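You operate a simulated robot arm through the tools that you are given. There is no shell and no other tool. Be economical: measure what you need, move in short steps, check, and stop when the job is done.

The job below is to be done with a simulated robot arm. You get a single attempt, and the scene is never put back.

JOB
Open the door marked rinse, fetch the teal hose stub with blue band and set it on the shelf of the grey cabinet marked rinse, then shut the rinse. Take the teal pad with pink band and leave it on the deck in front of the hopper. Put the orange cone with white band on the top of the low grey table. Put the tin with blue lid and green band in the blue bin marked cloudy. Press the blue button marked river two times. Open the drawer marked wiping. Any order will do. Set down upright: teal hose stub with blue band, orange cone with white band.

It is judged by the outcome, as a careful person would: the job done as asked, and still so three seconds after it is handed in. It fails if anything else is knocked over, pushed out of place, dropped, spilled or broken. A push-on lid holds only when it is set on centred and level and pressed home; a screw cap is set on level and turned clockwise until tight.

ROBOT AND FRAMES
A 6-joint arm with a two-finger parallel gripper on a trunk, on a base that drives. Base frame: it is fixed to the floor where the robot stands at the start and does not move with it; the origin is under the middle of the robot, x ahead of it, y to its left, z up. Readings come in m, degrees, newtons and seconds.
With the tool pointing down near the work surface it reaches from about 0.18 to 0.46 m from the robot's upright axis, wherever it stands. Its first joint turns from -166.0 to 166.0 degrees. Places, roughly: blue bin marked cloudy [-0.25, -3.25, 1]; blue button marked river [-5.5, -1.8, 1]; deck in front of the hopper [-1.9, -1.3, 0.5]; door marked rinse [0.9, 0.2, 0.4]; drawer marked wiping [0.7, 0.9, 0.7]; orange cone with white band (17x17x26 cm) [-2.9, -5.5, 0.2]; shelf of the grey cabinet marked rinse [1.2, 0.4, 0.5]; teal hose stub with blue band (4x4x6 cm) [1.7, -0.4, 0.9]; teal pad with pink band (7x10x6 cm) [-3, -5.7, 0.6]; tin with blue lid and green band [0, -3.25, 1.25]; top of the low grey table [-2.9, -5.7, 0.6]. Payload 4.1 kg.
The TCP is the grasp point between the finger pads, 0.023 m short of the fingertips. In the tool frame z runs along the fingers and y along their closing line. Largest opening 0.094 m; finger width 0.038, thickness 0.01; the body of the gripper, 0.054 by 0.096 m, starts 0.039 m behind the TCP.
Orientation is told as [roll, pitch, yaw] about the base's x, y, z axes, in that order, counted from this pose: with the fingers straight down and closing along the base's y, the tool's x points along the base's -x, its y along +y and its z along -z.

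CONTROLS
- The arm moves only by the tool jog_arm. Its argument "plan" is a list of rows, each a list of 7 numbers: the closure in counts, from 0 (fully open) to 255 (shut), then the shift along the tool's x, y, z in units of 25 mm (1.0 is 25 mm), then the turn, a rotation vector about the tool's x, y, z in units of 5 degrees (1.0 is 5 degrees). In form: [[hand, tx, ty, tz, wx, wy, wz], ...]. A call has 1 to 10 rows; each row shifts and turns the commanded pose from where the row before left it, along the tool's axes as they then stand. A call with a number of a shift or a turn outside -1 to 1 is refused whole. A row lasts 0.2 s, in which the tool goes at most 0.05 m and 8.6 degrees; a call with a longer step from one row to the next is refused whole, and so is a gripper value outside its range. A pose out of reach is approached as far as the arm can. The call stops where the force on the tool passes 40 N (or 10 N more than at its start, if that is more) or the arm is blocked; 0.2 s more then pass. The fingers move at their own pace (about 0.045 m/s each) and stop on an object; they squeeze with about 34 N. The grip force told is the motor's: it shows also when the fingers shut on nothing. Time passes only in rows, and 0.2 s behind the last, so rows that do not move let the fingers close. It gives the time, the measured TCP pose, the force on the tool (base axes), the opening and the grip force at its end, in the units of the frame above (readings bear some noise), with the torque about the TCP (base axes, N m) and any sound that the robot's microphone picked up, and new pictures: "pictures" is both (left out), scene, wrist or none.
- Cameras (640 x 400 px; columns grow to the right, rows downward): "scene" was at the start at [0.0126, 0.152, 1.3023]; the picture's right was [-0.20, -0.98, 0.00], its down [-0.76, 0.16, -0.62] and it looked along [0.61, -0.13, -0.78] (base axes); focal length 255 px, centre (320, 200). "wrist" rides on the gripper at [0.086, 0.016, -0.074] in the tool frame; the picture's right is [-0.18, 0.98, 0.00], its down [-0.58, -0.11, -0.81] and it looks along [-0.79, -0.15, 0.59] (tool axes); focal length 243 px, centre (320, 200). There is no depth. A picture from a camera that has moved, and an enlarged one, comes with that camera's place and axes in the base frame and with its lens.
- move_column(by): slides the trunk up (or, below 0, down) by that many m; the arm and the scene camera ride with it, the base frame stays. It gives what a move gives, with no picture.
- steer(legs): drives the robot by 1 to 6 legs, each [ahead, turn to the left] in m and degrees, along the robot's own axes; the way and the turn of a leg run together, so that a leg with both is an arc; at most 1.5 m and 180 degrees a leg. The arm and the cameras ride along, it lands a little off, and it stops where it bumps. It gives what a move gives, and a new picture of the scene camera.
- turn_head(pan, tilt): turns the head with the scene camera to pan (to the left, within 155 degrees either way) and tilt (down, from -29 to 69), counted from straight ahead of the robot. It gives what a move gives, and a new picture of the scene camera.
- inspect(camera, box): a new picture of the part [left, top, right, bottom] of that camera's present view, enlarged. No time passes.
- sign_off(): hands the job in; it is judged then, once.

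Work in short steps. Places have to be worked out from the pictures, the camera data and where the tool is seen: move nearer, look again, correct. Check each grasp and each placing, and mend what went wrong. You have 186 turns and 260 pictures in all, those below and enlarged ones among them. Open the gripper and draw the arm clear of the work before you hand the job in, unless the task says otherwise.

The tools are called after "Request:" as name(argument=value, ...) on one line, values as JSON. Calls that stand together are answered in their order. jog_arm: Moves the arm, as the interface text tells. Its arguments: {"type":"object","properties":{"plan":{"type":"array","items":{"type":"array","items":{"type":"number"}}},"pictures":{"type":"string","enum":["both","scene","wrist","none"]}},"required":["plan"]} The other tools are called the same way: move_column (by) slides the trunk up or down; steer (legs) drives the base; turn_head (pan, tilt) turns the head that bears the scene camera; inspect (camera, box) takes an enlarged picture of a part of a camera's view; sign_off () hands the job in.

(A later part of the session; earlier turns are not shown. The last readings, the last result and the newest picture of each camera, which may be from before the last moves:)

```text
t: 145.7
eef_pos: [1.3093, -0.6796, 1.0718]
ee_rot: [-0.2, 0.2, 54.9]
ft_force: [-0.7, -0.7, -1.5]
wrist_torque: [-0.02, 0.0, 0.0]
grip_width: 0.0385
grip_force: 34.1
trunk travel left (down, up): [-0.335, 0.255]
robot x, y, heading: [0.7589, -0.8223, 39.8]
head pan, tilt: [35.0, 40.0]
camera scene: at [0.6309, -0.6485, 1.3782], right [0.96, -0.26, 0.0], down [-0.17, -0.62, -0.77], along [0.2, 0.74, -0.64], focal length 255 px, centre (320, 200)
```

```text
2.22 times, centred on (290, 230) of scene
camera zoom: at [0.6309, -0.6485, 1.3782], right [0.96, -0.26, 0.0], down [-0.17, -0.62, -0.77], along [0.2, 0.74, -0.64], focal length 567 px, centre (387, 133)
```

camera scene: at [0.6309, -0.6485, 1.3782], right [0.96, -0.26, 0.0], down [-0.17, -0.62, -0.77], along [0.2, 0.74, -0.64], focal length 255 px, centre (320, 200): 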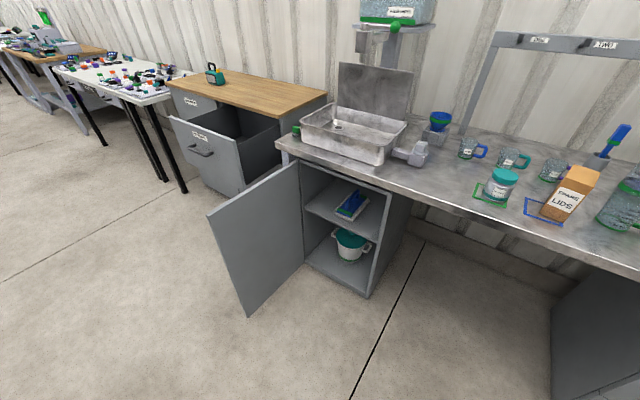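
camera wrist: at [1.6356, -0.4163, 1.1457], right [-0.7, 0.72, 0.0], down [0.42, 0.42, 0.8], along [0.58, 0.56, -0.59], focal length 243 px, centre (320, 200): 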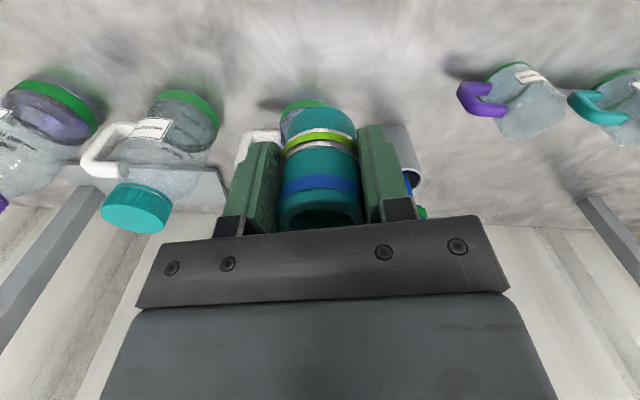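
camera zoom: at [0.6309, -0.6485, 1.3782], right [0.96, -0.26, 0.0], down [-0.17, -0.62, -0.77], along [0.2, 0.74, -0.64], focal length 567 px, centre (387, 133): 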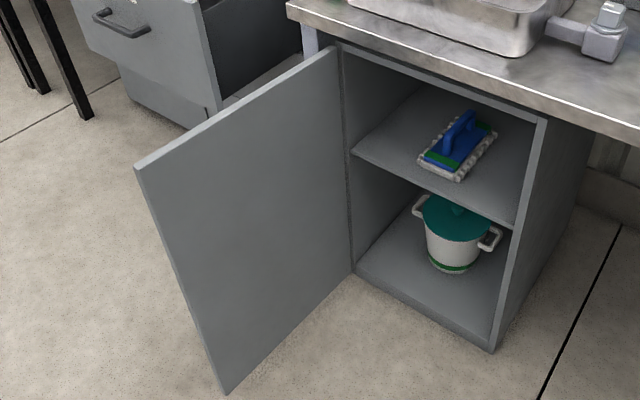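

The shelf is near z 0.48 with free room at its front right. A forward-tilted grip is needed to go in, so I will set the stub down on the free counter edge and regrip it. First I bring the tool to the robot's middle line.

Request:
jog_arm(plan=[[255, 0, 0.95, 0, 0, 0, 0.75], [255, 0, 0.95, 0, 0, 0, 0.75], [255, 0, 0.95, 0, 0, 0, 0.75], [255, 0, 0.95, 0, 0, 0, 0.75], [255, 0, 0.97, 0, 0, 0, 0], [255, 0, 0.97, 0, 0, 0, 0], [255, 0, 0.97, 0, 0, 0, 0], [255, 0, 0.97, 0, 0, 0, 0], [255, 0, 0.97, 0, 0, 0, 0], [255, 0, 0.97, 0, 0, 0, 0]], pictures="none")

Request:
steer(legs=[[0, 45], [0.376, 0], [0, -45]])

Request:
turn_head(pan=-5, tilt=45)

```text
t: 147.9
eef_pos: [1.1456, -0.5053, 1.0714]
ee_rot: [-0.2, 0.2, 39.8]
ft_force: [0.5, -1.1, -0.2]
wrist_torque: [0.02, 0.0, 0.03]
grip_width: 0.0388
grip_force: 34.2
trunk travel left (down, up): [-0.335, 0.255]
robot x, y, heading: [0.765, -0.8201, 39.7]
head pan, tilt: [35.0, 40.0]
```

```text
t: 154.4
eef_pos: [1.1774, -0.1209, 1.07]
ee_rot: [-0.1, 0.2, 40.6]
ft_force: [-0.3, 0.2, -0.6]
wrist_torque: [-0.01, 0.03, 0.0]
grip_width: 0.0386
grip_force: 34.2
trunk travel left (down, up): [-0.335, 0.255]
robot x, y, heading: [0.792, -0.4424, 40.6]
head pan, tilt: [35.0, 40.0]
camera scene: at [0.6637, -0.2715, 1.3782], right [0.97, -0.25, 0.0], down [-0.16, -0.62, -0.77], along [0.19, 0.74, -0.64], focal length 255 px, centre (320, 200)
```

scene: 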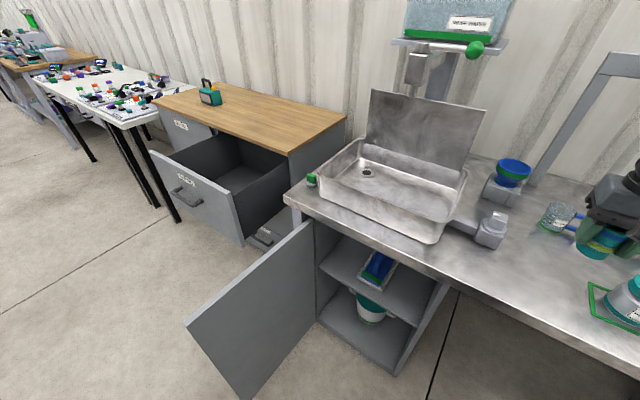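

```text
t: 155.5
eef_pos: [1.1769, -0.1217, 1.0692]
ee_rot: [0.0, 0.1, 40.8]
ft_force: [-0.2, -0.6, 0.1]
wrist_torque: [0.0, -0.02, -0.01]
grip_width: 0.0384
grip_force: 33.9
trunk travel left (down, up): [-0.335, 0.255]
robot x, y, heading: [0.7984, -0.4415, 40.7]
head pan, tilt: [-5.0, 45.0]
camera scene: at [0.7086, -0.3064, 1.371], right [0.58, -0.81, 0.0], down [-0.57, -0.41, -0.71], along [0.57, 0.41, -0.71], focal length 255 px, centre (320, 200)
```

scene: 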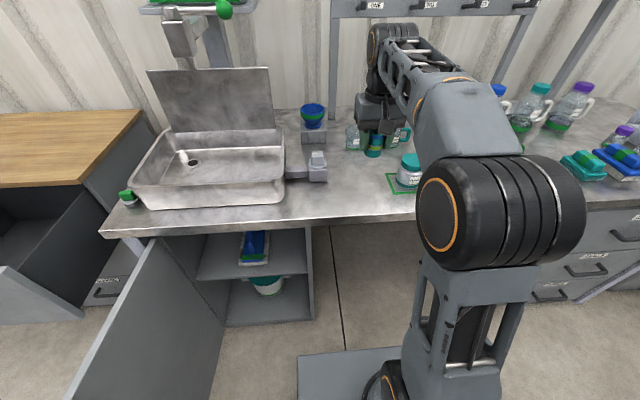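

The tool is over the free spot at the counter edge. I lower to the same height it was gripped at (0.899) and release.

Request:
jog_arm(plan=[[255, 0, 0, 0.9, 0, 0, 0], [255, 0, 0, 0.9, 0, 0, 0], [255, 0, 0, 0.9, 0, 0, 0], [255, 0, 0, 0.9, 0, 0, 0], [255, 0, 0, 0.9, 0, 0, 0], [255, 0, 0, 0.9, 0, 0, 0], [255, 0, 0, 0.9, 0, 0, 0], [255, 0, 0, 0.3, 0, 0, 0], [255, 0, 0, 0.2, 0, 0, 0], [255, 0, 0, 0, 0, 0, 0]], pictures="none")

```text
t: 157.7
eef_pos: [1.177, -0.1227, 0.9013]
ee_rot: [-0.1, 0.2, 40.7]
ft_force: [-0.3, -1.0, -0.6]
wrist_torque: [-0.02, 0.0, 0.01]
grip_width: 0.0384
grip_force: 34.4
trunk travel left (down, up): [-0.335, 0.255]
robot x, y, heading: [0.7968, -0.4406, 40.8]
head pan, tilt: [-5.0, 45.0]
```

Request:
jog_arm(plan=[[255, 0, 0, 0.1, 0, 0, 0], [255, 0, 0, 0.05, 0, 0, 0], [255, 0, 0, 0, 0, 0, 0], [60, 0, 0, 0, 0, 0, 0], [60, 0, 0, 0, 0, 0, 0], [60, 0, 0, 0, 0, 0, 0], [60, 0, 0, -0.4, 0, 0, 0], [60, 0, 0, -0.8, 0, 0, 0], [60, 0, 0, -0.8, 0, 0, 0], [60, 0, 0, -0.8, 0, 0, 0]], pictures="both")

```text
t: 159.9
eef_pos: [1.1762, -0.1202, 0.9675]
ee_rot: [-0.1, 0.2, 40.7]
ft_force: [0.0, -0.4, -0.2]
wrist_torque: [-0.02, 0.0, -0.02]
grip_width: 0.0722
grip_force: 0.1
trunk travel left (down, up): [-0.335, 0.255]
robot x, y, heading: [0.7979, -0.4409, 40.6]
head pan, tilt: [-5.0, 45.0]
camera scene: at [0.7086, -0.3065, 1.371], right [0.58, -0.81, 0.0], down [-0.57, -0.41, -0.71], along [0.57, 0.41, -0.71], focal length 255 px, centre (320, 200)
camera wrist: at [1.1003, -0.1646, 1.0416], right [-0.5, 0.86, 0.0], down [0.51, 0.3, 0.8], along [0.7, 0.4, -0.59], focal length 243 px, centre (320, 200)
```

scene: 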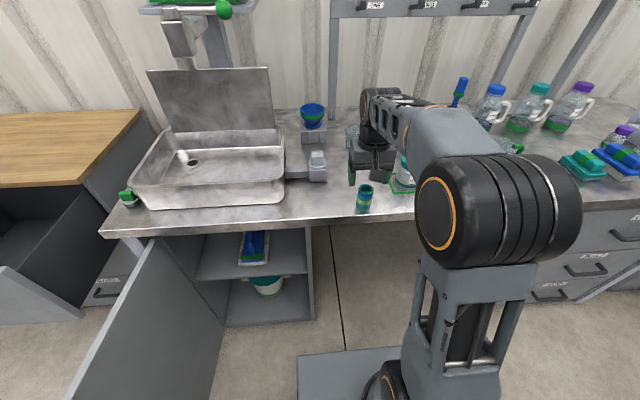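
wrist: 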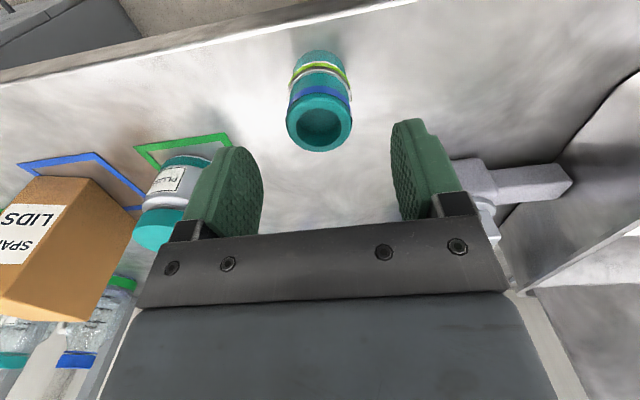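

The stub stands upright. I rise, pitch the tool 70° forward above it, then back off to approach it from the front.

Request:
jog_arm(plan=[[0, 0, 0, -0.9, 0, 0, 0], [0, 0, 0, -0.9, 0, 0, 0], [0, 0, 0, -0.9, 0, 0, 0], [0, 0, 0, 0, 0, -1, 0], [0, 0, 0, 0, 0, -1, 0], [0, 0, 0, 0, 0, -1, 0], [0, 0, 0, 0, 0, -1, 0], [0, 0, 0, 0, 0, -1, 0], [0, 0, 0, 0, 0, -1, 0], [0, 0, 0, 0, 0, -1, 0]], pictures="none")

Request:
jog_arm(plan=[[0, 0, 0, 0, 0, -1, 0], [0, 0, 0, 0, 0, -1, 0], [0, 0, 0, 0, 0, -1, 0], [0, 0, 0, 0, 0, -1, 0], [0, 0, 0, 0, 0, -1, 0], [0, 0, 0, 0, 0, -1, 0], [0, 0, 0, 0, 0, -1, 0]], pictures="none")

Request:
steer(legs=[[-0.15, 0]])

```text
t: 162.1
eef_pos: [1.1769, -0.1211, 1.0327]
ee_rot: [-0.2, -34.9, 40.7]
ft_force: [0.8, -0.8, 0.0]
wrist_torque: [-0.02, 0.01, 0.03]
grip_width: 0.0942
grip_force: 0.1
trunk travel left (down, up): [-0.335, 0.255]
robot x, y, heading: [0.7984, -0.441, 40.8]
head pan, tilt: [-5.0, 45.0]
```

```text
t: 163.7
eef_pos: [1.1772, -0.1212, 1.035]
ee_rot: [-0.3, -69.9, 41.3]
ft_force: [0.5, -0.9, 0.2]
wrist_torque: [-0.01, 0.01, 0.01]
grip_width: 0.094
grip_force: 0.0
trunk travel left (down, up): [-0.335, 0.255]
robot x, y, heading: [0.7968, -0.4403, 40.8]
head pan, tilt: [-5.0, 45.0]
```

```text
t: 165.1
eef_pos: [1.0613, -0.2215, 1.035]
ee_rot: [-0.2, -69.7, 41.0]
ft_force: [0.6, 0.4, -0.6]
wrist_torque: [-0.01, 0.0, 0.01]
grip_width: 0.0939
grip_force: 0.0
trunk travel left (down, up): [-0.335, 0.255]
robot x, y, heading: [0.682, -0.5452, 40.5]
head pan, tilt: [-5.0, 45.0]
camera scene: at [0.5924, -0.4061, 1.371], right [0.58, -0.81, 0.0], down [-0.58, -0.41, -0.71], along [0.58, 0.41, -0.71], focal length 255 px, centre (320, 200)
```

scene: 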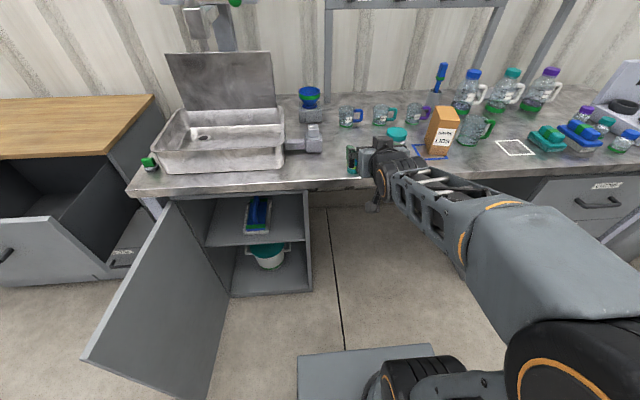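

I lower the trunk to grip height and look before advancing.

Request:
move_column(by=-0.139)

Request:
jog_arm(plan=[[0, -0.3, 0, 0.83, 0, 0, 0], [0, -0.3, 0, 0.83, 0, 0, 0], [0, -0.3, 0, 0.83, 0, 0, 0]], pictures="both")

```text
t: 166.7
eef_pos: [1.0617, -0.2213, 0.8943]
ee_rot: [-0.3, -69.7, 41.0]
ft_force: [-0.5, 0.2, -0.1]
wrist_torque: [0.01, 0.04, -0.01]
grip_width: 0.0939
grip_force: 0.0
trunk travel left (down, up): [-0.196, 0.394]
robot x, y, heading: [0.68, -0.5457, 40.7]
head pan, tilt: [-5.0, 45.0]
```

```text
t: 167.5
eef_pos: [1.1094, -0.1785, 0.8962]
ee_rot: [-0.3, -69.8, 40.8]
ft_force: [-0.3, -0.3, 0.7]
wrist_torque: [0.01, 0.02, 0.0]
grip_width: 0.0937
grip_force: 0.1
trunk travel left (down, up): [-0.196, 0.394]
robot x, y, heading: [0.685, -0.5457, 40.3]
head pan, tilt: [-5.0, 45.0]
camera scene: at [0.5921, -0.4064, 1.232], right [0.58, -0.81, 0.0], down [-0.57, -0.41, -0.71], along [0.58, 0.41, -0.71], focal length 255 px, centre (320, 200)
camera wrist: at [1.0243, -0.2311, 0.8402], right [-0.59, 0.79, 0.17], down [-0.35, -0.44, 0.82], along [0.72, 0.43, 0.54], focal length 243 px, centre (320, 200)
```

scene: 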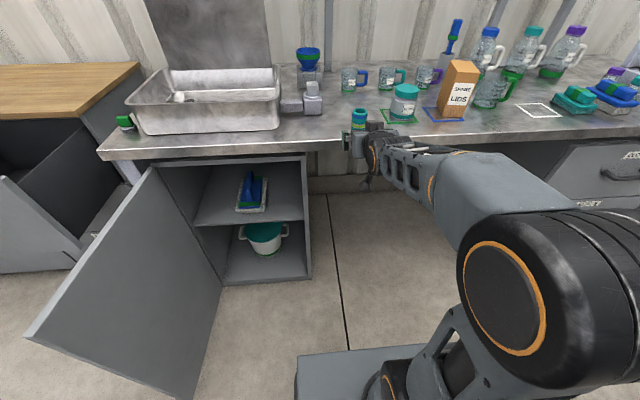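
wrist: 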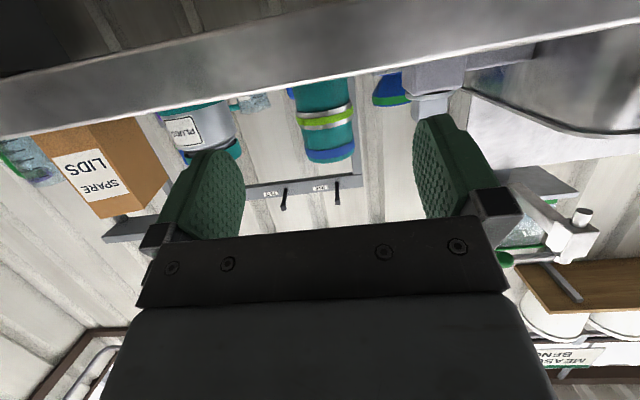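

Centred. I advance 8.6 cm and close.

Request:
jog_arm(plan=[[0, -0.29, 0, 0.81, 0, 0, 0], [0, -0.29, 0, 0.81, 0, 0, 0], [0, -0.29, 0, 0.81, 0, 0, 0], [0, -0.29, 0, 0.81, 0, 0, 0], [255, 0, 0, 0, 0, 0, 0], [255, 0, 0, 0, 0, 0, 0], [255, 0, 0, 0, 0, 0, 0], [255, 0, 0, 0, 0, 0, 0], [255, 0, 0, 0, 0, 0, 0]], pictures="both")

```text
t: 169.5
eef_pos: [1.1758, -0.1232, 0.8954]
ee_rot: [-0.3, -69.8, 40.9]
ft_force: [0.3, 0.5, -0.5]
wrist_torque: [0.04, 0.02, 0.04]
grip_width: 0.0383
grip_force: 34.2
trunk travel left (down, up): [-0.196, 0.394]
robot x, y, heading: [0.6835, -0.5447, 40.6]
head pan, tilt: [-5.0, 45.0]
camera scene: at [0.5924, -0.4061, 1.232], right [0.58, -0.81, 0.0], down [-0.58, -0.41, -0.71], along [0.58, 0.41, -0.71], focal length 255 px, centre (320, 200)
camera wrist: at [1.0892, -0.1765, 0.8391], right [-0.59, 0.79, 0.17], down [-0.35, -0.44, 0.82], along [0.72, 0.43, 0.54], focal length 243 px, centre (320, 200)
```

scene: 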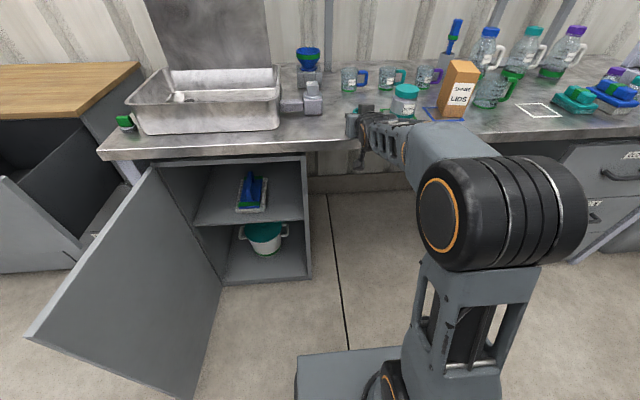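
wrist: 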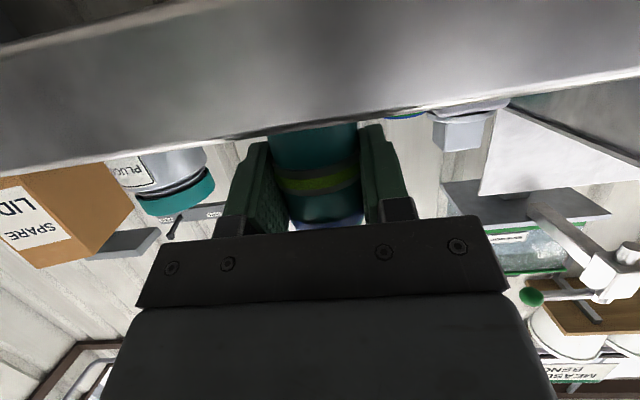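

The stub is held in the tilted grip. I lift, back off, and shift left to stand before the open cabinet, staying above the door's top.

Request:
move_column(by=0.06)

Request:
steer(legs=[[-0.25, 0], [0, 60], [0.29, 0], [0, -60.5]])

```text
t: 170.5
eef_pos: [1.1753, -0.1239, 0.9548]
ee_rot: [-0.4, -69.8, 40.9]
ft_force: [0.4, 0.2, -0.4]
wrist_torque: [-0.01, -0.02, -0.03]
grip_width: 0.0383
grip_force: 33.8
trunk travel left (down, up): [-0.256, 0.334]
robot x, y, heading: [0.6826, -0.5416, 40.5]
head pan, tilt: [-5.0, 45.0]
```

```text
t: 179.2
eef_pos: [0.9318, 0.0026, 0.9549]
ee_rot: [-0.4, -69.9, 41.1]
ft_force: [-0.6, -0.2, -1.6]
wrist_torque: [0.03, 0.02, -0.01]
grip_width: 0.0382
grip_force: 34.6
trunk travel left (down, up): [-0.256, 0.334]
robot x, y, heading: [0.436, -0.4145, 40.9]
head pan, tilt: [-5.0, 45.0]
camera scene: at [0.3494, -0.2799, 1.292], right [0.58, -0.81, 0.0], down [-0.57, -0.41, -0.71], along [0.57, 0.41, -0.71], focal length 255 px, centre (320, 200)
```

scene: 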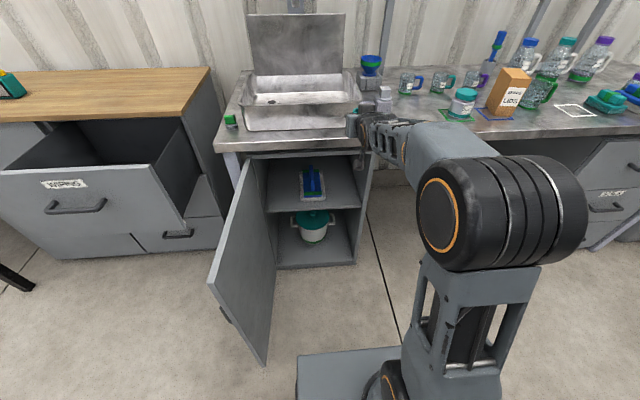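

In place at a safe distance from the edge. I lower the trunk, then the arm.

Request:
move_column(by=-0.255)

Request:
jog_arm(plan=[[255, 0.8, 0, 0.29, 0, 0, 0], [255, 0.8, 0, 0.29, 0, 0, 0], [255, 0.8, 0, 0.29, 0, 0, 0], [255, 0.8, 0, 0.29, 0, 0, 0], [255, 0.8, 0, 0.29, 0, 0, 0], [255, 0.8, 0, 0.29, 0, 0, 0]], pictures="both")

```text
t: 181.9
eef_pos: [0.9316, 0.0038, 0.6994]
ee_rot: [-0.3, -69.8, 41.1]
ft_force: [0.8, -0.4, -1.9]
wrist_torque: [-0.01, 0.02, 0.03]
grip_width: 0.0379
grip_force: 34.4
trunk travel left (down, up): [-0.001, 0.589]
robot x, y, heading: [0.4391, -0.4125, 40.8]
head pan, tilt: [-5.0, 45.0]
```

```text
t: 183.3
eef_pos: [0.9318, 0.0022, 0.5716]
ee_rot: [-0.5, -69.9, 41.1]
ft_force: [0.2, -0.2, -0.3]
wrist_torque: [0.0, 0.03, 0.02]
grip_width: 0.0381
grip_force: 34.2
trunk travel left (down, up): [-0.001, 0.589]
robot x, y, heading: [0.4356, -0.4184, 40.5]
head pan, tilt: [-5.0, 45.0]
camera scene: at [0.3493, -0.2799, 1.037], right [0.58, -0.81, 0.0], down [-0.57, -0.41, -0.71], along [0.57, 0.41, -0.71], focal length 255 px, centre (320, 200)
camera wrist: at [0.8454, -0.0506, 0.5163], right [-0.59, 0.79, 0.17], down [-0.35, -0.44, 0.82], along [0.72, 0.43, 0.54], focal length 243 px, centre (320, 200)
```

scene: 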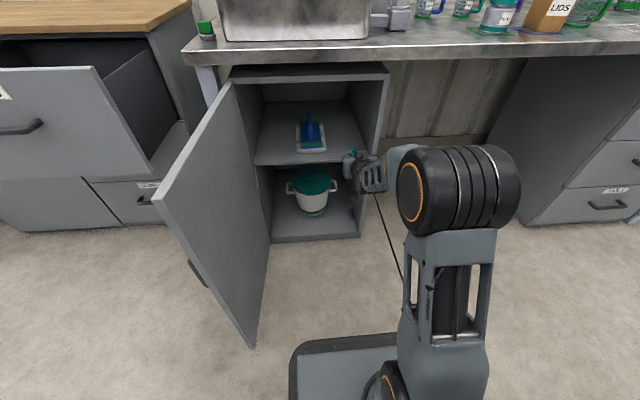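
wrist: 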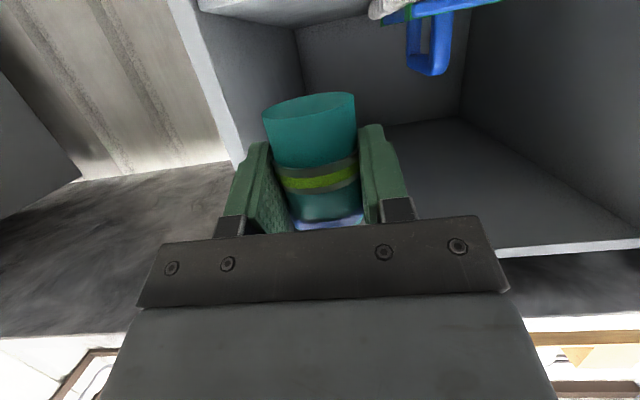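

I see the interior well: shelf spans a≈0.26–0.65, the brush sits left of my line. I shift 1.2 cm left and drive in 16 cm.

Request:
jog_arm(plan=[[255, 0, 0.5, 0, 0, 0, 0], [255, 0, 0, 0, 0, 0, 0]], pictures="none")

Request:
steer(legs=[[0.16, 0]])

Request:
inspect(camera="wrist", box=[0, 0, 640, 400])

```text
t: 183.9
eef_pos: [0.9229, 0.0127, 0.5717]
ee_rot: [-0.4, -69.8, 41.1]
ft_force: [0.0, -0.3, -0.9]
wrist_torque: [0.02, -0.04, -0.01]
grip_width: 0.0381
grip_force: 34.1
trunk travel left (down, up): [-0.001, 0.589]
robot x, y, heading: [0.4396, -0.4162, 40.7]
head pan, tilt: [-5.0, 45.0]
```

```text
t: 185.3
eef_pos: [1.0412, 0.1152, 0.572]
ee_rot: [-0.3, -69.8, 41.2]
ft_force: [-0.9, 0.0, -0.8]
wrist_torque: [0.03, -0.01, -0.03]
grip_width: 0.038
grip_force: 33.7
trunk travel left (down, up): [-0.001, 0.589]
robot x, y, heading: [0.5582, -0.3127, 40.7]
head pan, tilt: [-5.0, 45.0]
camera scene: at [0.4675, -0.1783, 1.037], right [0.58, -0.81, 0.0], down [-0.57, -0.41, -0.71], along [0.57, 0.41, -0.71], focal length 255 px, centre (320, 200)
```

scene: 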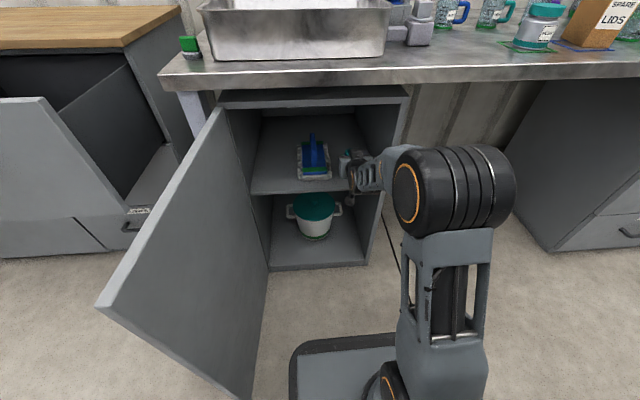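

```text
1.00 times, centred on (320, 200) of wrist (not enlarged: the box is as wide or as high as the picture)
camera zoom: at [0.9548, 0.0617, 0.5165], right [-0.6, 0.79, 0.17], down [-0.35, -0.44, 0.82], along [0.72, 0.43, 0.54], focal length 243 px, centre (320, 200)
```

zoom: 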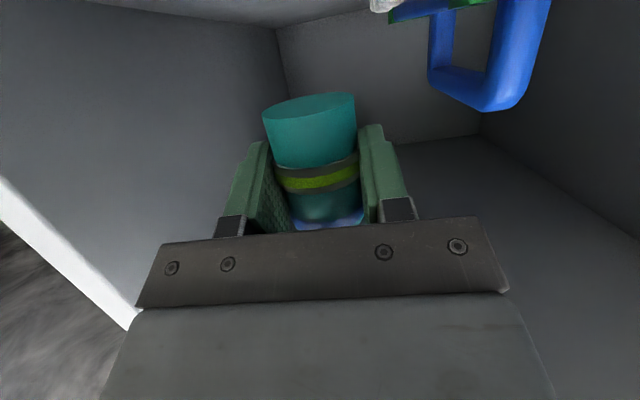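

Request:
inspect(camera="scene", box=[270, 110, 420, 220])

```text
3.64 times, centred on (345, 165) of scene
camera zoom: at [0.4675, -0.1783, 1.037], right [0.58, -0.81, 0.0], down [-0.57, -0.41, -0.71], along [0.57, 0.41, -0.71], focal length 928 px, centre (229, 327)
```

zoom: 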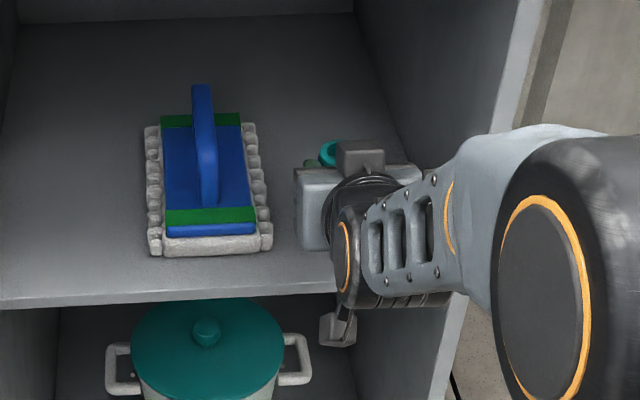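

Clear of the brush. I go 2 cm deeper, then lower most of the way.

Request:
jog_arm(plan=[[255, -0.27, 0, 0.75, 0, 0, 0], [255, 0.63, 0, 0.23, 0, 0, 0], [255, 0.63, 0, 0.23, 0, 0, 0], [255, 0.55, 0, 0.2, 0, 0, 0], [255, 0, 0, 0, 0, 0, 0]], pictures="wrist")

Request:
inspect(camera="scene", box=[270, 110, 420, 220])

```text
t: 186.5
eef_pos: [1.0549, 0.128, 0.5242]
ee_rot: [-0.3, -69.8, 41.2]
ft_force: [-0.1, 0.1, -1.0]
wrist_torque: [0.0, -0.05, -0.02]
grip_width: 0.0379
grip_force: 33.3
trunk travel left (down, up): [-0.001, 0.589]
robot x, y, heading: [0.5592, -0.3141, 41.2]
head pan, tilt: [-5.0, 45.0]
camera wrist: at [0.9687, 0.0751, 0.469], right [-0.6, 0.79, 0.17], down [-0.35, -0.45, 0.82], along [0.72, 0.43, 0.54], focal length 243 px, centre (320, 200)
```

wrist: 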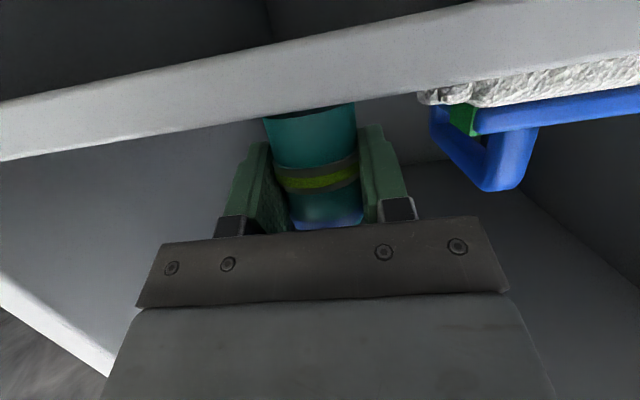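

```text
3.64 times, centred on (345, 165) of scene
camera zoom: at [0.4675, -0.1783, 1.037], right [0.58, -0.81, 0.0], down [-0.57, -0.41, -0.71], along [0.57, 0.41, -0.71], focal length 928 px, centre (229, 327)
```

zoom: 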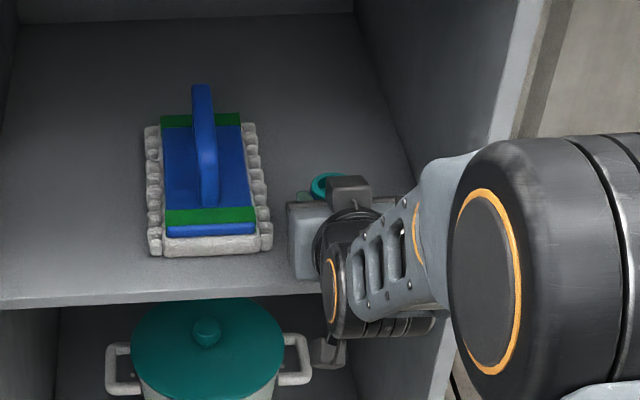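

The shelf top works out at about 0.480; the stub base is at 0.486. I lower 5 mm in small steps and watch the force.

Request:
jog_arm(plan=[[255, 0.075, 0, 0.027, 0, 0, 0], [255, 0.075, 0, 0.027, 0, 0, 0], [255, 0.04, 0, 0.014, 0, 0, 0], [255, 0, 0, 0, 0, 0, 0]], pictures="none")

Request:
jog_arm(plan=[[255, 0.06, 0, 0.02, 0, 0, 0], [255, 0, 0, 0, 0, 0, 0]], pictures="none")

Request:
jog_arm(plan=[[255, 0.06, 0, 0.02, 0, 0, 0], [255, 0, 0, 0, 0, 0, 0]], pictures="wrist")

```text
t: 187.5
eef_pos: [1.0551, 0.1284, 0.5188]
ee_rot: [-0.4, -69.8, 41.2]
ft_force: [0.2, -0.2, -0.4]
wrist_torque: [0.02, -0.01, 0.01]
grip_width: 0.038
grip_force: 34.4
trunk travel left (down, up): [-0.001, 0.589]
robot x, y, heading: [0.5601, -0.3145, 40.9]
head pan, tilt: [-5.0, 45.0]
```

```text
t: 188.1
eef_pos: [1.0547, 0.1284, 0.5162]
ee_rot: [-0.4, -69.8, 41.2]
ft_force: [-0.2, -0.4, 0.1]
wrist_torque: [-0.01, 0.01, -0.01]
grip_width: 0.038
grip_force: 34.0
trunk travel left (down, up): [-0.001, 0.589]
robot x, y, heading: [0.5568, -0.3138, 41.0]
head pan, tilt: [-5.0, 45.0]
```

```text
t: 188.7
eef_pos: [1.0556, 0.1284, 0.5159]
ee_rot: [-0.4, -69.9, 41.2]
ft_force: [1.1, 2.1, 3.2]
wrist_torque: [0.14, -0.02, 0.03]
grip_width: 0.0382
grip_force: 34.3
trunk travel left (down, up): [-0.001, 0.589]
robot x, y, heading: [0.5567, -0.3148, 40.7]
head pan, tilt: [-5.0, 45.0]
camera wrist: at [0.9698, 0.0744, 0.4605], right [-0.6, 0.78, 0.17], down [-0.35, -0.45, 0.82], along [0.72, 0.43, 0.54], focal length 243 px, centre (320, 200)
```

wrist: 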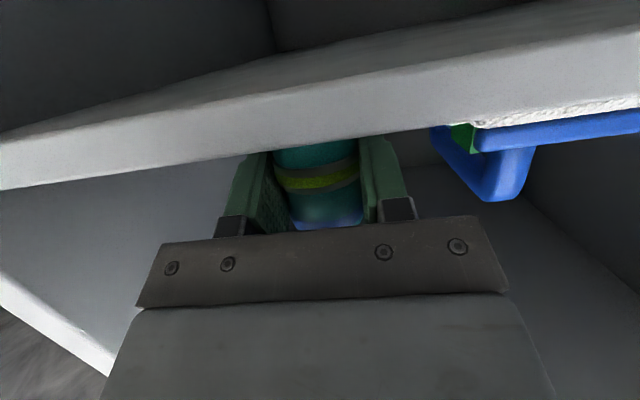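

Contact with the shelf. I open a little, wait, and withdraw straight back.

Request:
jog_arm(plan=[[90, 0, 0, 0, 0, 0, 0], [90, 0, 0, 0, 0, 0, 0], [90, 0, 0, 0, 0, 0, 0], [90, 0.15, 0, -0.4, 0, 0, 0], [90, 0.3, 0, -0.8, 0, 0, 0], [90, 0.3, 0, -0.8, 0, 0, 0], [90, 0.3, 0, -0.8, 0, 0, 0]], pictures="both")

```text
t: 190.3
eef_pos: [0.9996, 0.0808, 0.5137]
ee_rot: [-0.3, -69.8, 41.2]
ft_force: [0.0, 0.6, -1.1]
wrist_torque: [0.01, 0.0, 0.02]
grip_width: 0.0609
grip_force: 0.0
trunk travel left (down, up): [-0.001, 0.589]
robot x, y, heading: [0.555, -0.3123, 40.7]
head pan, tilt: [-5.0, 45.0]
camera scene: at [0.4675, -0.1782, 1.037], right [0.58, -0.81, 0.0], down [-0.57, -0.41, -0.71], along [0.57, 0.41, -0.71], focal length 255 px, centre (320, 200)
camera wrist: at [0.914, 0.0278, 0.4591], right [-0.6, 0.79, 0.17], down [-0.35, -0.45, 0.82], along [0.72, 0.43, 0.54], focal length 243 px, centre (320, 200)
```

scene: 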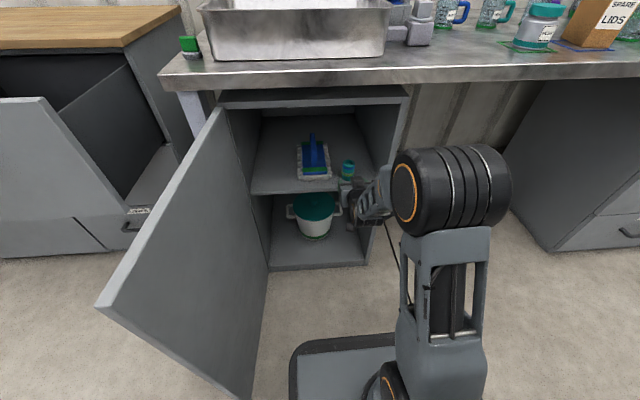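
wrist: 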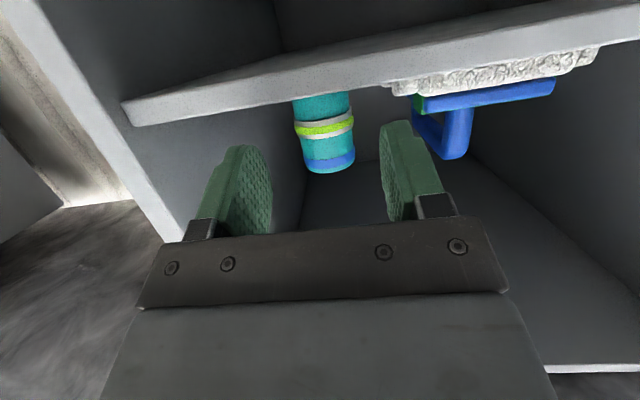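

The stub stands upright on the shelf by the brush. Now I back off, go round the door's outer side, and push it shut with a diagonal drive.

Request:
steer(legs=[[-0.5, 0]])

Request:
jog_arm(plan=[[255, 0, 0, 0, 0, 0, 0], [255, 0, 0, 0, 0, 0, 0], [255, 0, 0, 0, 0, 0, 0], [255, 0, 0, 0, 0, 0, 0]], pictures="none")

Request:
steer(legs=[[0, 90], [1.07, 0], [0, -135], [0.3, 0]])

```text
t: 193.2
eef_pos: [0.6216, -0.2474, 0.5145]
ee_rot: [-0.4, -69.8, 40.9]
ft_force: [0.1, -0.1, -0.6]
wrist_torque: [0.02, 0.01, -0.01]
grip_width: 0.0611
grip_force: 0.1
trunk travel left (down, up): [-0.001, 0.589]
robot x, y, heading: [0.179, -0.6387, 40.5]
head pan, tilt: [-5.0, 45.0]
camera scene: at [0.0869, -0.5047, 1.037], right [0.58, -0.81, 0.0], down [-0.58, -0.41, -0.71], along [0.58, 0.41, -0.71], focal length 255 px, centre (320, 200)
```

scene: 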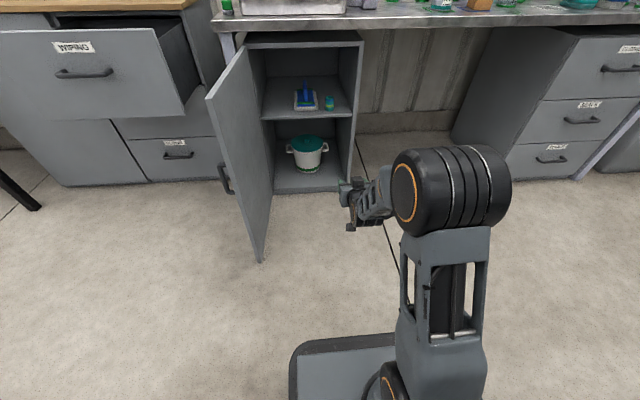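

```text
t: 194.2
eef_pos: [0.6209, -0.2469, 0.5147]
ee_rot: [-0.4, -69.8, 41.0]
ft_force: [0.4, 0.1, 1.0]
wrist_torque: [0.0, -0.01, 0.03]
grip_width: 0.0
grip_force: 30.9
trunk travel left (down, up): [-0.001, 0.589]
robot x, y, heading: [0.1732, -0.64, 40.6]
head pan, tilt: [-5.0, 45.0]
```

```text
t: 210.8
eef_pos: [0.359, 0.1103, 0.5139]
ee_rot: [-0.4, -69.8, -3.3]
ft_force: [-0.1, -0.9, -0.3]
wrist_torque: [0.01, 0.0, 0.05]
grip_width: 0.0
grip_force: 34.0
trunk travel left (down, up): [-0.001, 0.589]
robot x, y, heading: [-0.2356, 0.1372, -3.8]
head pan, tilt: [-5.0, 45.0]
camera scene: at [-0.2042, 0.2966, 1.037], right [-0.15, -0.99, 0.0], down [-0.7, 0.11, -0.71], along [0.7, -0.11, -0.71], focal length 255 px, centre (320, 200)
```

scene: 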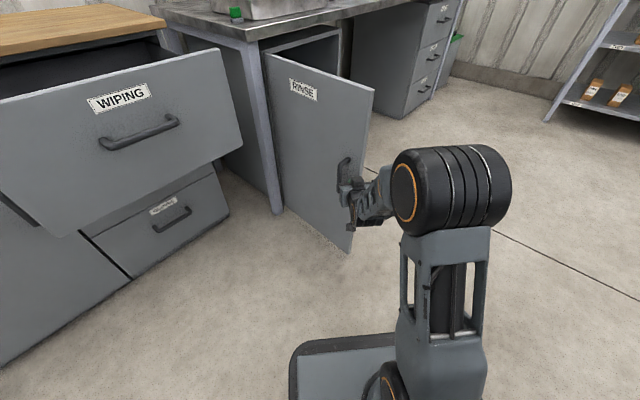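

The tool would meet the handle; I shift it 7 cm left, then drive on to push the door at its middle.

Request:
jog_arm(plan=[[255, 0, 0.95, 0, 0, 0, 0], [255, 0, 0.95, 0, 0, 0, 0], [255, 0, 0.95, 0, 0, 0, 0]], pictures="none")

Request:
steer(legs=[[0.3, 0]])

```text
t: 211.6
eef_pos: [0.3643, 0.1817, 0.5135]
ee_rot: [-0.3, -69.9, -3.3]
ft_force: [-0.4, -0.2, 0.0]
wrist_torque: [0.02, -0.01, -0.01]
grip_width: 0.0002
grip_force: 33.6
trunk travel left (down, up): [-0.001, 0.589]
robot x, y, heading: [-0.2379, 0.1377, -3.5]
head pan, tilt: [-5.0, 45.0]
```

```text
t: 213.6
eef_pos: [0.6659, 0.1612, 0.5118]
ee_rot: [-0.4, -69.7, -3.4]
ft_force: [-0.1, 0.9, -0.4]
wrist_torque: [0.01, -0.02, -0.02]
grip_width: 0.0001
grip_force: 33.6
trunk travel left (down, up): [-0.001, 0.589]
robot x, y, heading: [0.0671, 0.1161, -3.9]
head pan, tilt: [-5.0, 45.0]
camera scene: at [0.0985, 0.2769, 1.037], right [-0.15, -0.99, 0.0], down [-0.7, 0.11, -0.71], along [0.7, -0.11, -0.71], focal length 255 px, centre (320, 200)
```

scene: 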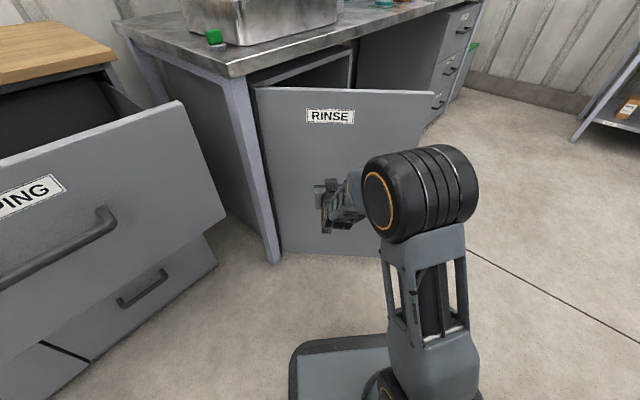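

The door is swinging shut. I drive further along.

Request:
steer(legs=[[0.13, 0]])

```text
t: 214.9
eef_pos: [0.7963, 0.151, 0.5138]
ee_rot: [-0.3, -69.8, -3.4]
ft_force: [-0.4, 0.4, 0.9]
wrist_torque: [0.03, -0.01, 0.0]
grip_width: 0.0001
grip_force: 33.9
trunk travel left (down, up): [-0.001, 0.589]
robot x, y, heading: [0.1981, 0.1097, -4.0]
head pan, tilt: [-5.0, 45.0]
camera scene: at [0.2285, 0.268, 1.037], right [-0.15, -0.99, 0.0], down [-0.7, 0.11, -0.71], along [0.7, -0.11, -0.71], focal length 255 px, centre (320, 200)
```

scene: 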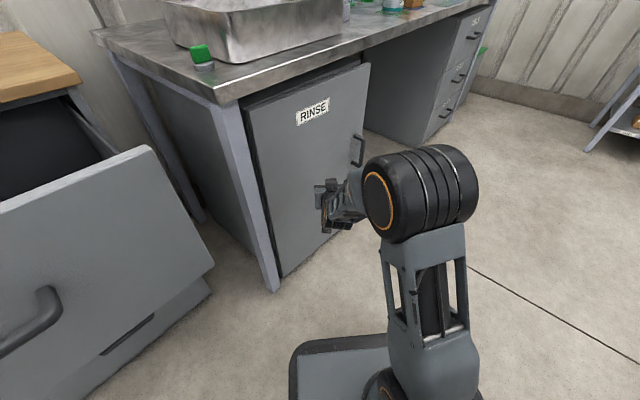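

Nearly closed. I continue 10 cm more.

Request:
steer(legs=[[0.1, 0]])

```text
t: 216.1
eef_pos: [0.8976, 0.1436, 0.5123]
ee_rot: [-0.4, -69.8, -3.5]
ft_force: [-0.4, -0.5, -0.3]
wrist_torque: [0.01, 0.01, 0.0]
grip_width: 0.0
grip_force: 33.8
trunk travel left (down, up): [-0.001, 0.589]
robot x, y, heading: [0.2992, 0.1034, -4.1]
head pan, tilt: [-5.0, 45.0]
camera scene: at [0.3298, 0.261, 1.037], right [-0.16, -0.99, 0.0], down [-0.7, 0.11, -0.71], along [0.7, -0.11, -0.71], focal length 255 px, centre (320, 200)
```

scene: 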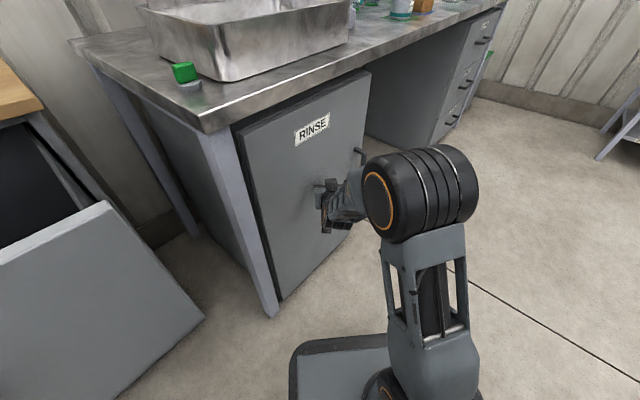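

Just a little is left. I push 5 cm more, letting the force limit stop it.

Request:
steer(legs=[[0.06, 0]])

Request:
inspect(camera="scene", box=[180, 60, 400, 220])

```text
t: 216.9
eef_pos: [0.9125, 0.1417, 0.5119]
ee_rot: [-0.3, -69.7, -3.6]
ft_force: [-14.9, -0.6, 7.6]
wrist_torque: [0.07, -0.36, 0.05]
grip_width: 0.0
grip_force: 34.1
trunk travel left (down, up): [-0.001, 0.589]
robot x, y, heading: [0.3239, 0.1009, -3.9]
head pan, tilt: [-5.0, 45.0]
stopped in leg 1: the force on the tool passed its limit at 114 N (the readings are from after the stop); the commanded pose is now the measured one
camera scene: at [0.3492, 0.2595, 1.0369], right [-0.16, -0.99, 0.0], down [-0.7, 0.11, -0.71], along [0.7, -0.11, -0.71], focal length 255 px, centre (320, 200)
```

scene: 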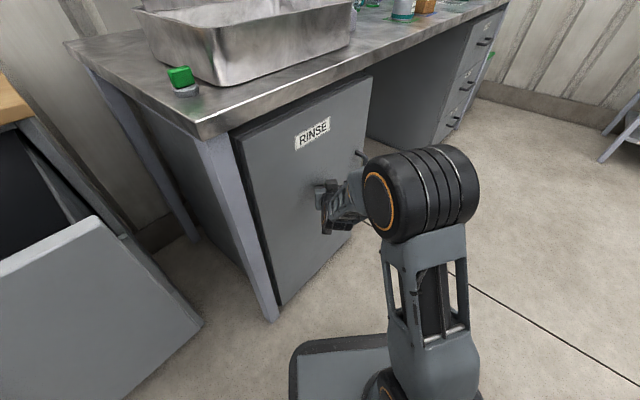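

```text
2.50 times, centred on (290, 140) of scene
camera zoom: at [0.3492, 0.2595, 1.0369], right [-0.16, -0.99, 0.0], down [-0.7, 0.11, -0.71], along [0.7, -0.11, -0.71], focal length 638 px, centre (395, 350)
```

zoom: 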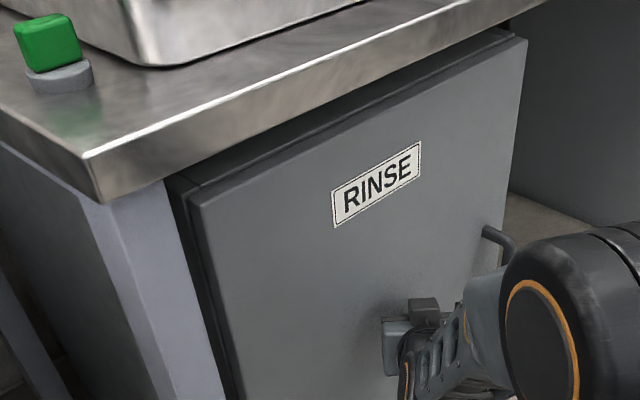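

The door is pressed shut. I back off and verify door and drawer.

Request:
steer(legs=[[-0.45, 0], [0, 30]])

Request:
inspect(camera="scene", box=[200, 0, 480, 180])

```text
t: 221.1
eef_pos: [0.358, 0.4727, 0.512]
ee_rot: [-0.4, -69.5, 27.5]
ft_force: [-0.3, 0.2, 0.1]
wrist_torque: [-0.02, -0.01, -0.01]
grip_width: 0.0
grip_force: 34.0
trunk travel left (down, up): [-0.001, 0.589]
robot x, y, heading: [-0.1308, 0.1277, 26.8]
head pan, tilt: [-5.0, 45.0]
camera scene: at [-0.186, 0.2839, 1.037], right [0.37, -0.93, 0.0], down [-0.66, -0.27, -0.71], along [0.66, 0.26, -0.71], focal length 255 px, centre (320, 200)
```

scene: 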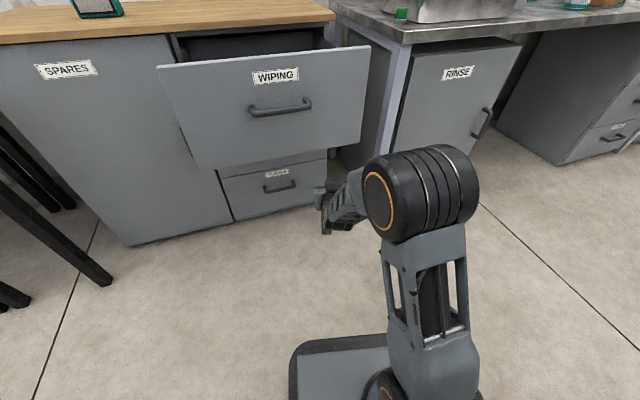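

```text
2.22 times, centred on (340, 90) of scene
camera zoom: at [-0.186, 0.2839, 1.037], right [0.37, -0.93, 0.0], down [-0.66, -0.27, -0.71], along [0.66, 0.26, -0.71], focal length 567 px, centre (276, 444)
```

zoom: 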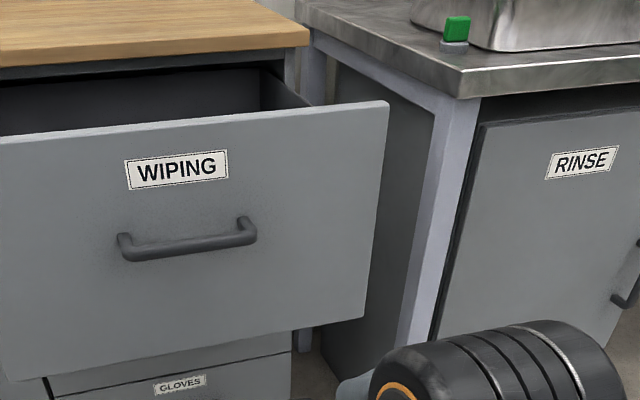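

Both are right. Now I look toward the tin and the cloudy bin to the south.

Request:
turn_head(pan=-115, tilt=10)

Request:
turn_head(pan=-155, tilt=15)

```text
t: 223.0
eef_pos: [0.3568, 0.4732, 0.5109]
ee_rot: [-0.5, -69.7, 27.5]
ft_force: [0.1, 0.5, -0.6]
wrist_torque: [0.02, 0.01, -0.01]
grip_width: 0.0002
grip_force: 34.6
trunk travel left (down, up): [-0.001, 0.589]
robot x, y, heading: [-0.1299, 0.1332, 26.9]
head pan, tilt: [-115.0, 10.0]
camera scene: at [-0.2581, 0.1605, 1.0919], right [-1.0, -0.04, 0.0], down [-0.01, 0.17, -0.98], along [0.03, -0.98, -0.17], focal length 255 px, centre (320, 200)
```

scene: 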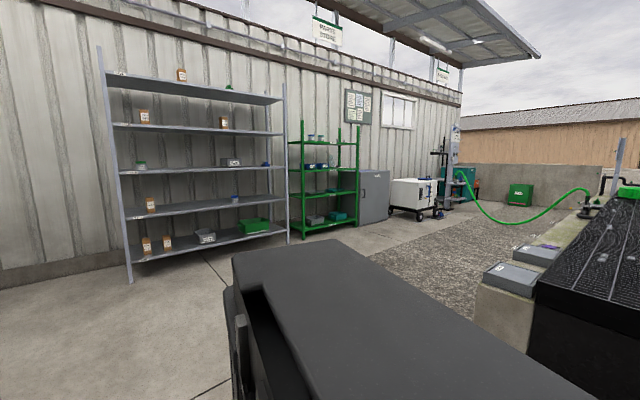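

```text
t: 224.1
eef_pos: [0.3579, 0.4721, 0.5111]
ee_rot: [-0.5, -69.6, 27.5]
ft_force: [0.5, -0.5, 0.2]
wrist_torque: [0.04, 0.04, 0.0]
grip_width: 0.0
grip_force: 33.6
trunk travel left (down, up): [-0.001, 0.589]
robot x, y, heading: [-0.1285, 0.1301, 27.0]
head pan, tilt: [-154.7, 15.0]
camera scene: at [-0.3184, 0.1794, 1.0838], right [-0.79, 0.61, 0.0], down [0.16, 0.2, -0.97], along [-0.59, -0.76, -0.26], focal length 255 px, centre (320, 200)
```

scene: 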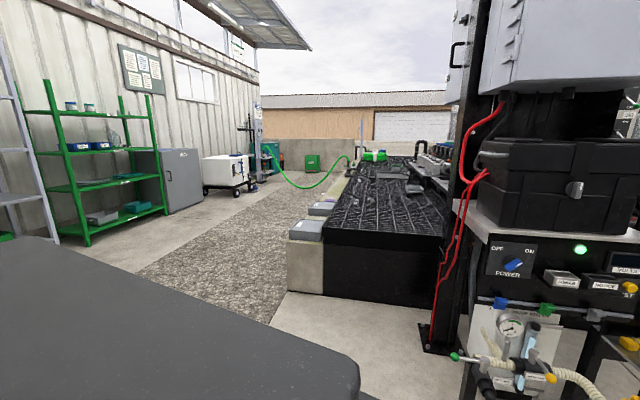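

The green rack holds tins on top and blue bins below. I zoom in.

Request:
inspect(camera="scene", box=[20, 70, 220, 250])

```text
2.22 times, centred on (120, 160) of scene
camera zoom: at [-0.3184, 0.1794, 1.0838], right [-0.79, 0.61, 0.0], down [0.16, 0.2, -0.97], along [-0.59, -0.76, -0.26], focal length 567 px, centre (764, 289)
```

zoom: 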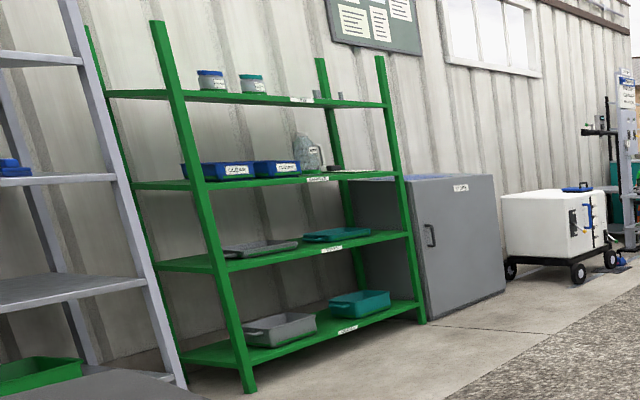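

I turn south and drive toward the green rack.

Request:
steer(legs=[[0, -117], [1.3, 0], [1.1, 0]])

Request:
move_column(by=0.4)

Request:
turn_head(pan=10, tilt=15)

```text
t: 240.7
eef_pos: [0.0463, -2.8684, 0.5123]
ee_rot: [-0.6, -69.5, -87.2]
ft_force: [-0.4, 0.6, -0.7]
wrist_torque: [0.03, -0.01, -0.02]
grip_width: 0.0
grip_force: 33.6
trunk travel left (down, up): [-0.001, 0.589]
robot x, y, heading: [-0.0596, -2.2843, -87.7]
head pan, tilt: [-154.7, 15.0]
camera scene: at [0.061, -2.1311, 1.0838], right [0.89, 0.46, 0.0], down [0.12, -0.23, -0.97], along [-0.45, 0.86, -0.26], focal length 255 px, centre (320, 200)
```

scene: 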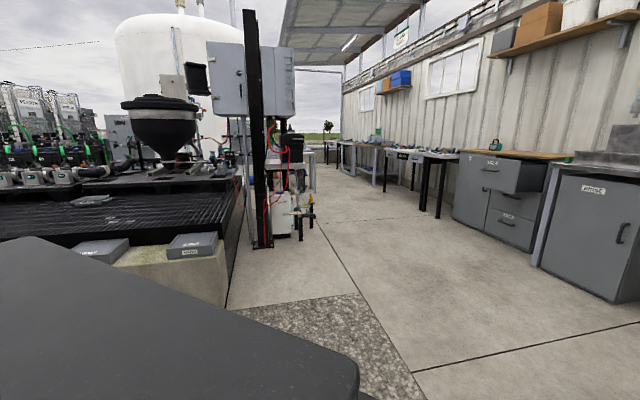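

```text
t: 244.5
eef_pos: [0.0467, -2.8679, 0.912]
ee_rot: [-0.6, -69.6, -87.2]
ft_force: [0.2, 0.0, -0.1]
wrist_torque: [-0.04, 0.02, 0.0]
grip_width: 0.0001
grip_force: 33.7
trunk travel left (down, up): [-0.401, 0.189]
robot x, y, heading: [-0.0579, -2.2839, -87.5]
head pan, tilt: [-154.7, 15.0]
```

```text
t: 247.1
eef_pos: [0.0467, -2.8678, 0.9115]
ee_rot: [-0.5, -69.6, -87.2]
ft_force: [-0.2, -0.8, -0.4]
wrist_torque: [0.03, -0.02, 0.0]
grip_width: 0.0
grip_force: 34.1
trunk travel left (down, up): [-0.401, 0.189]
robot x, y, heading: [-0.0564, -2.2824, -87.7]
head pan, tilt: [10.0, 15.0]
camera scene: at [0.1241, -2.3052, 1.4838], right [-0.98, -0.21, 0.0], down [-0.06, 0.25, -0.97], along [0.2, -0.94, -0.26], focal length 255 px, centre (320, 200)
```

scene: 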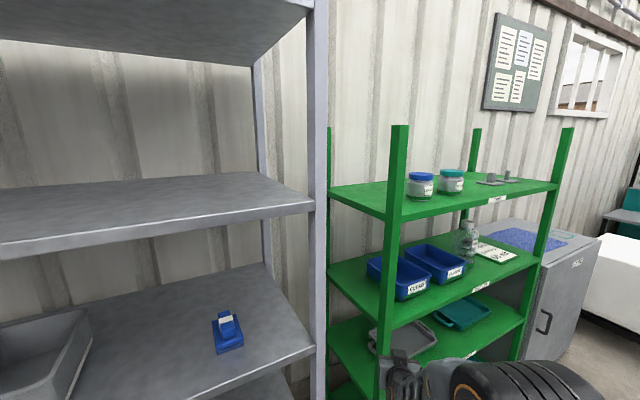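

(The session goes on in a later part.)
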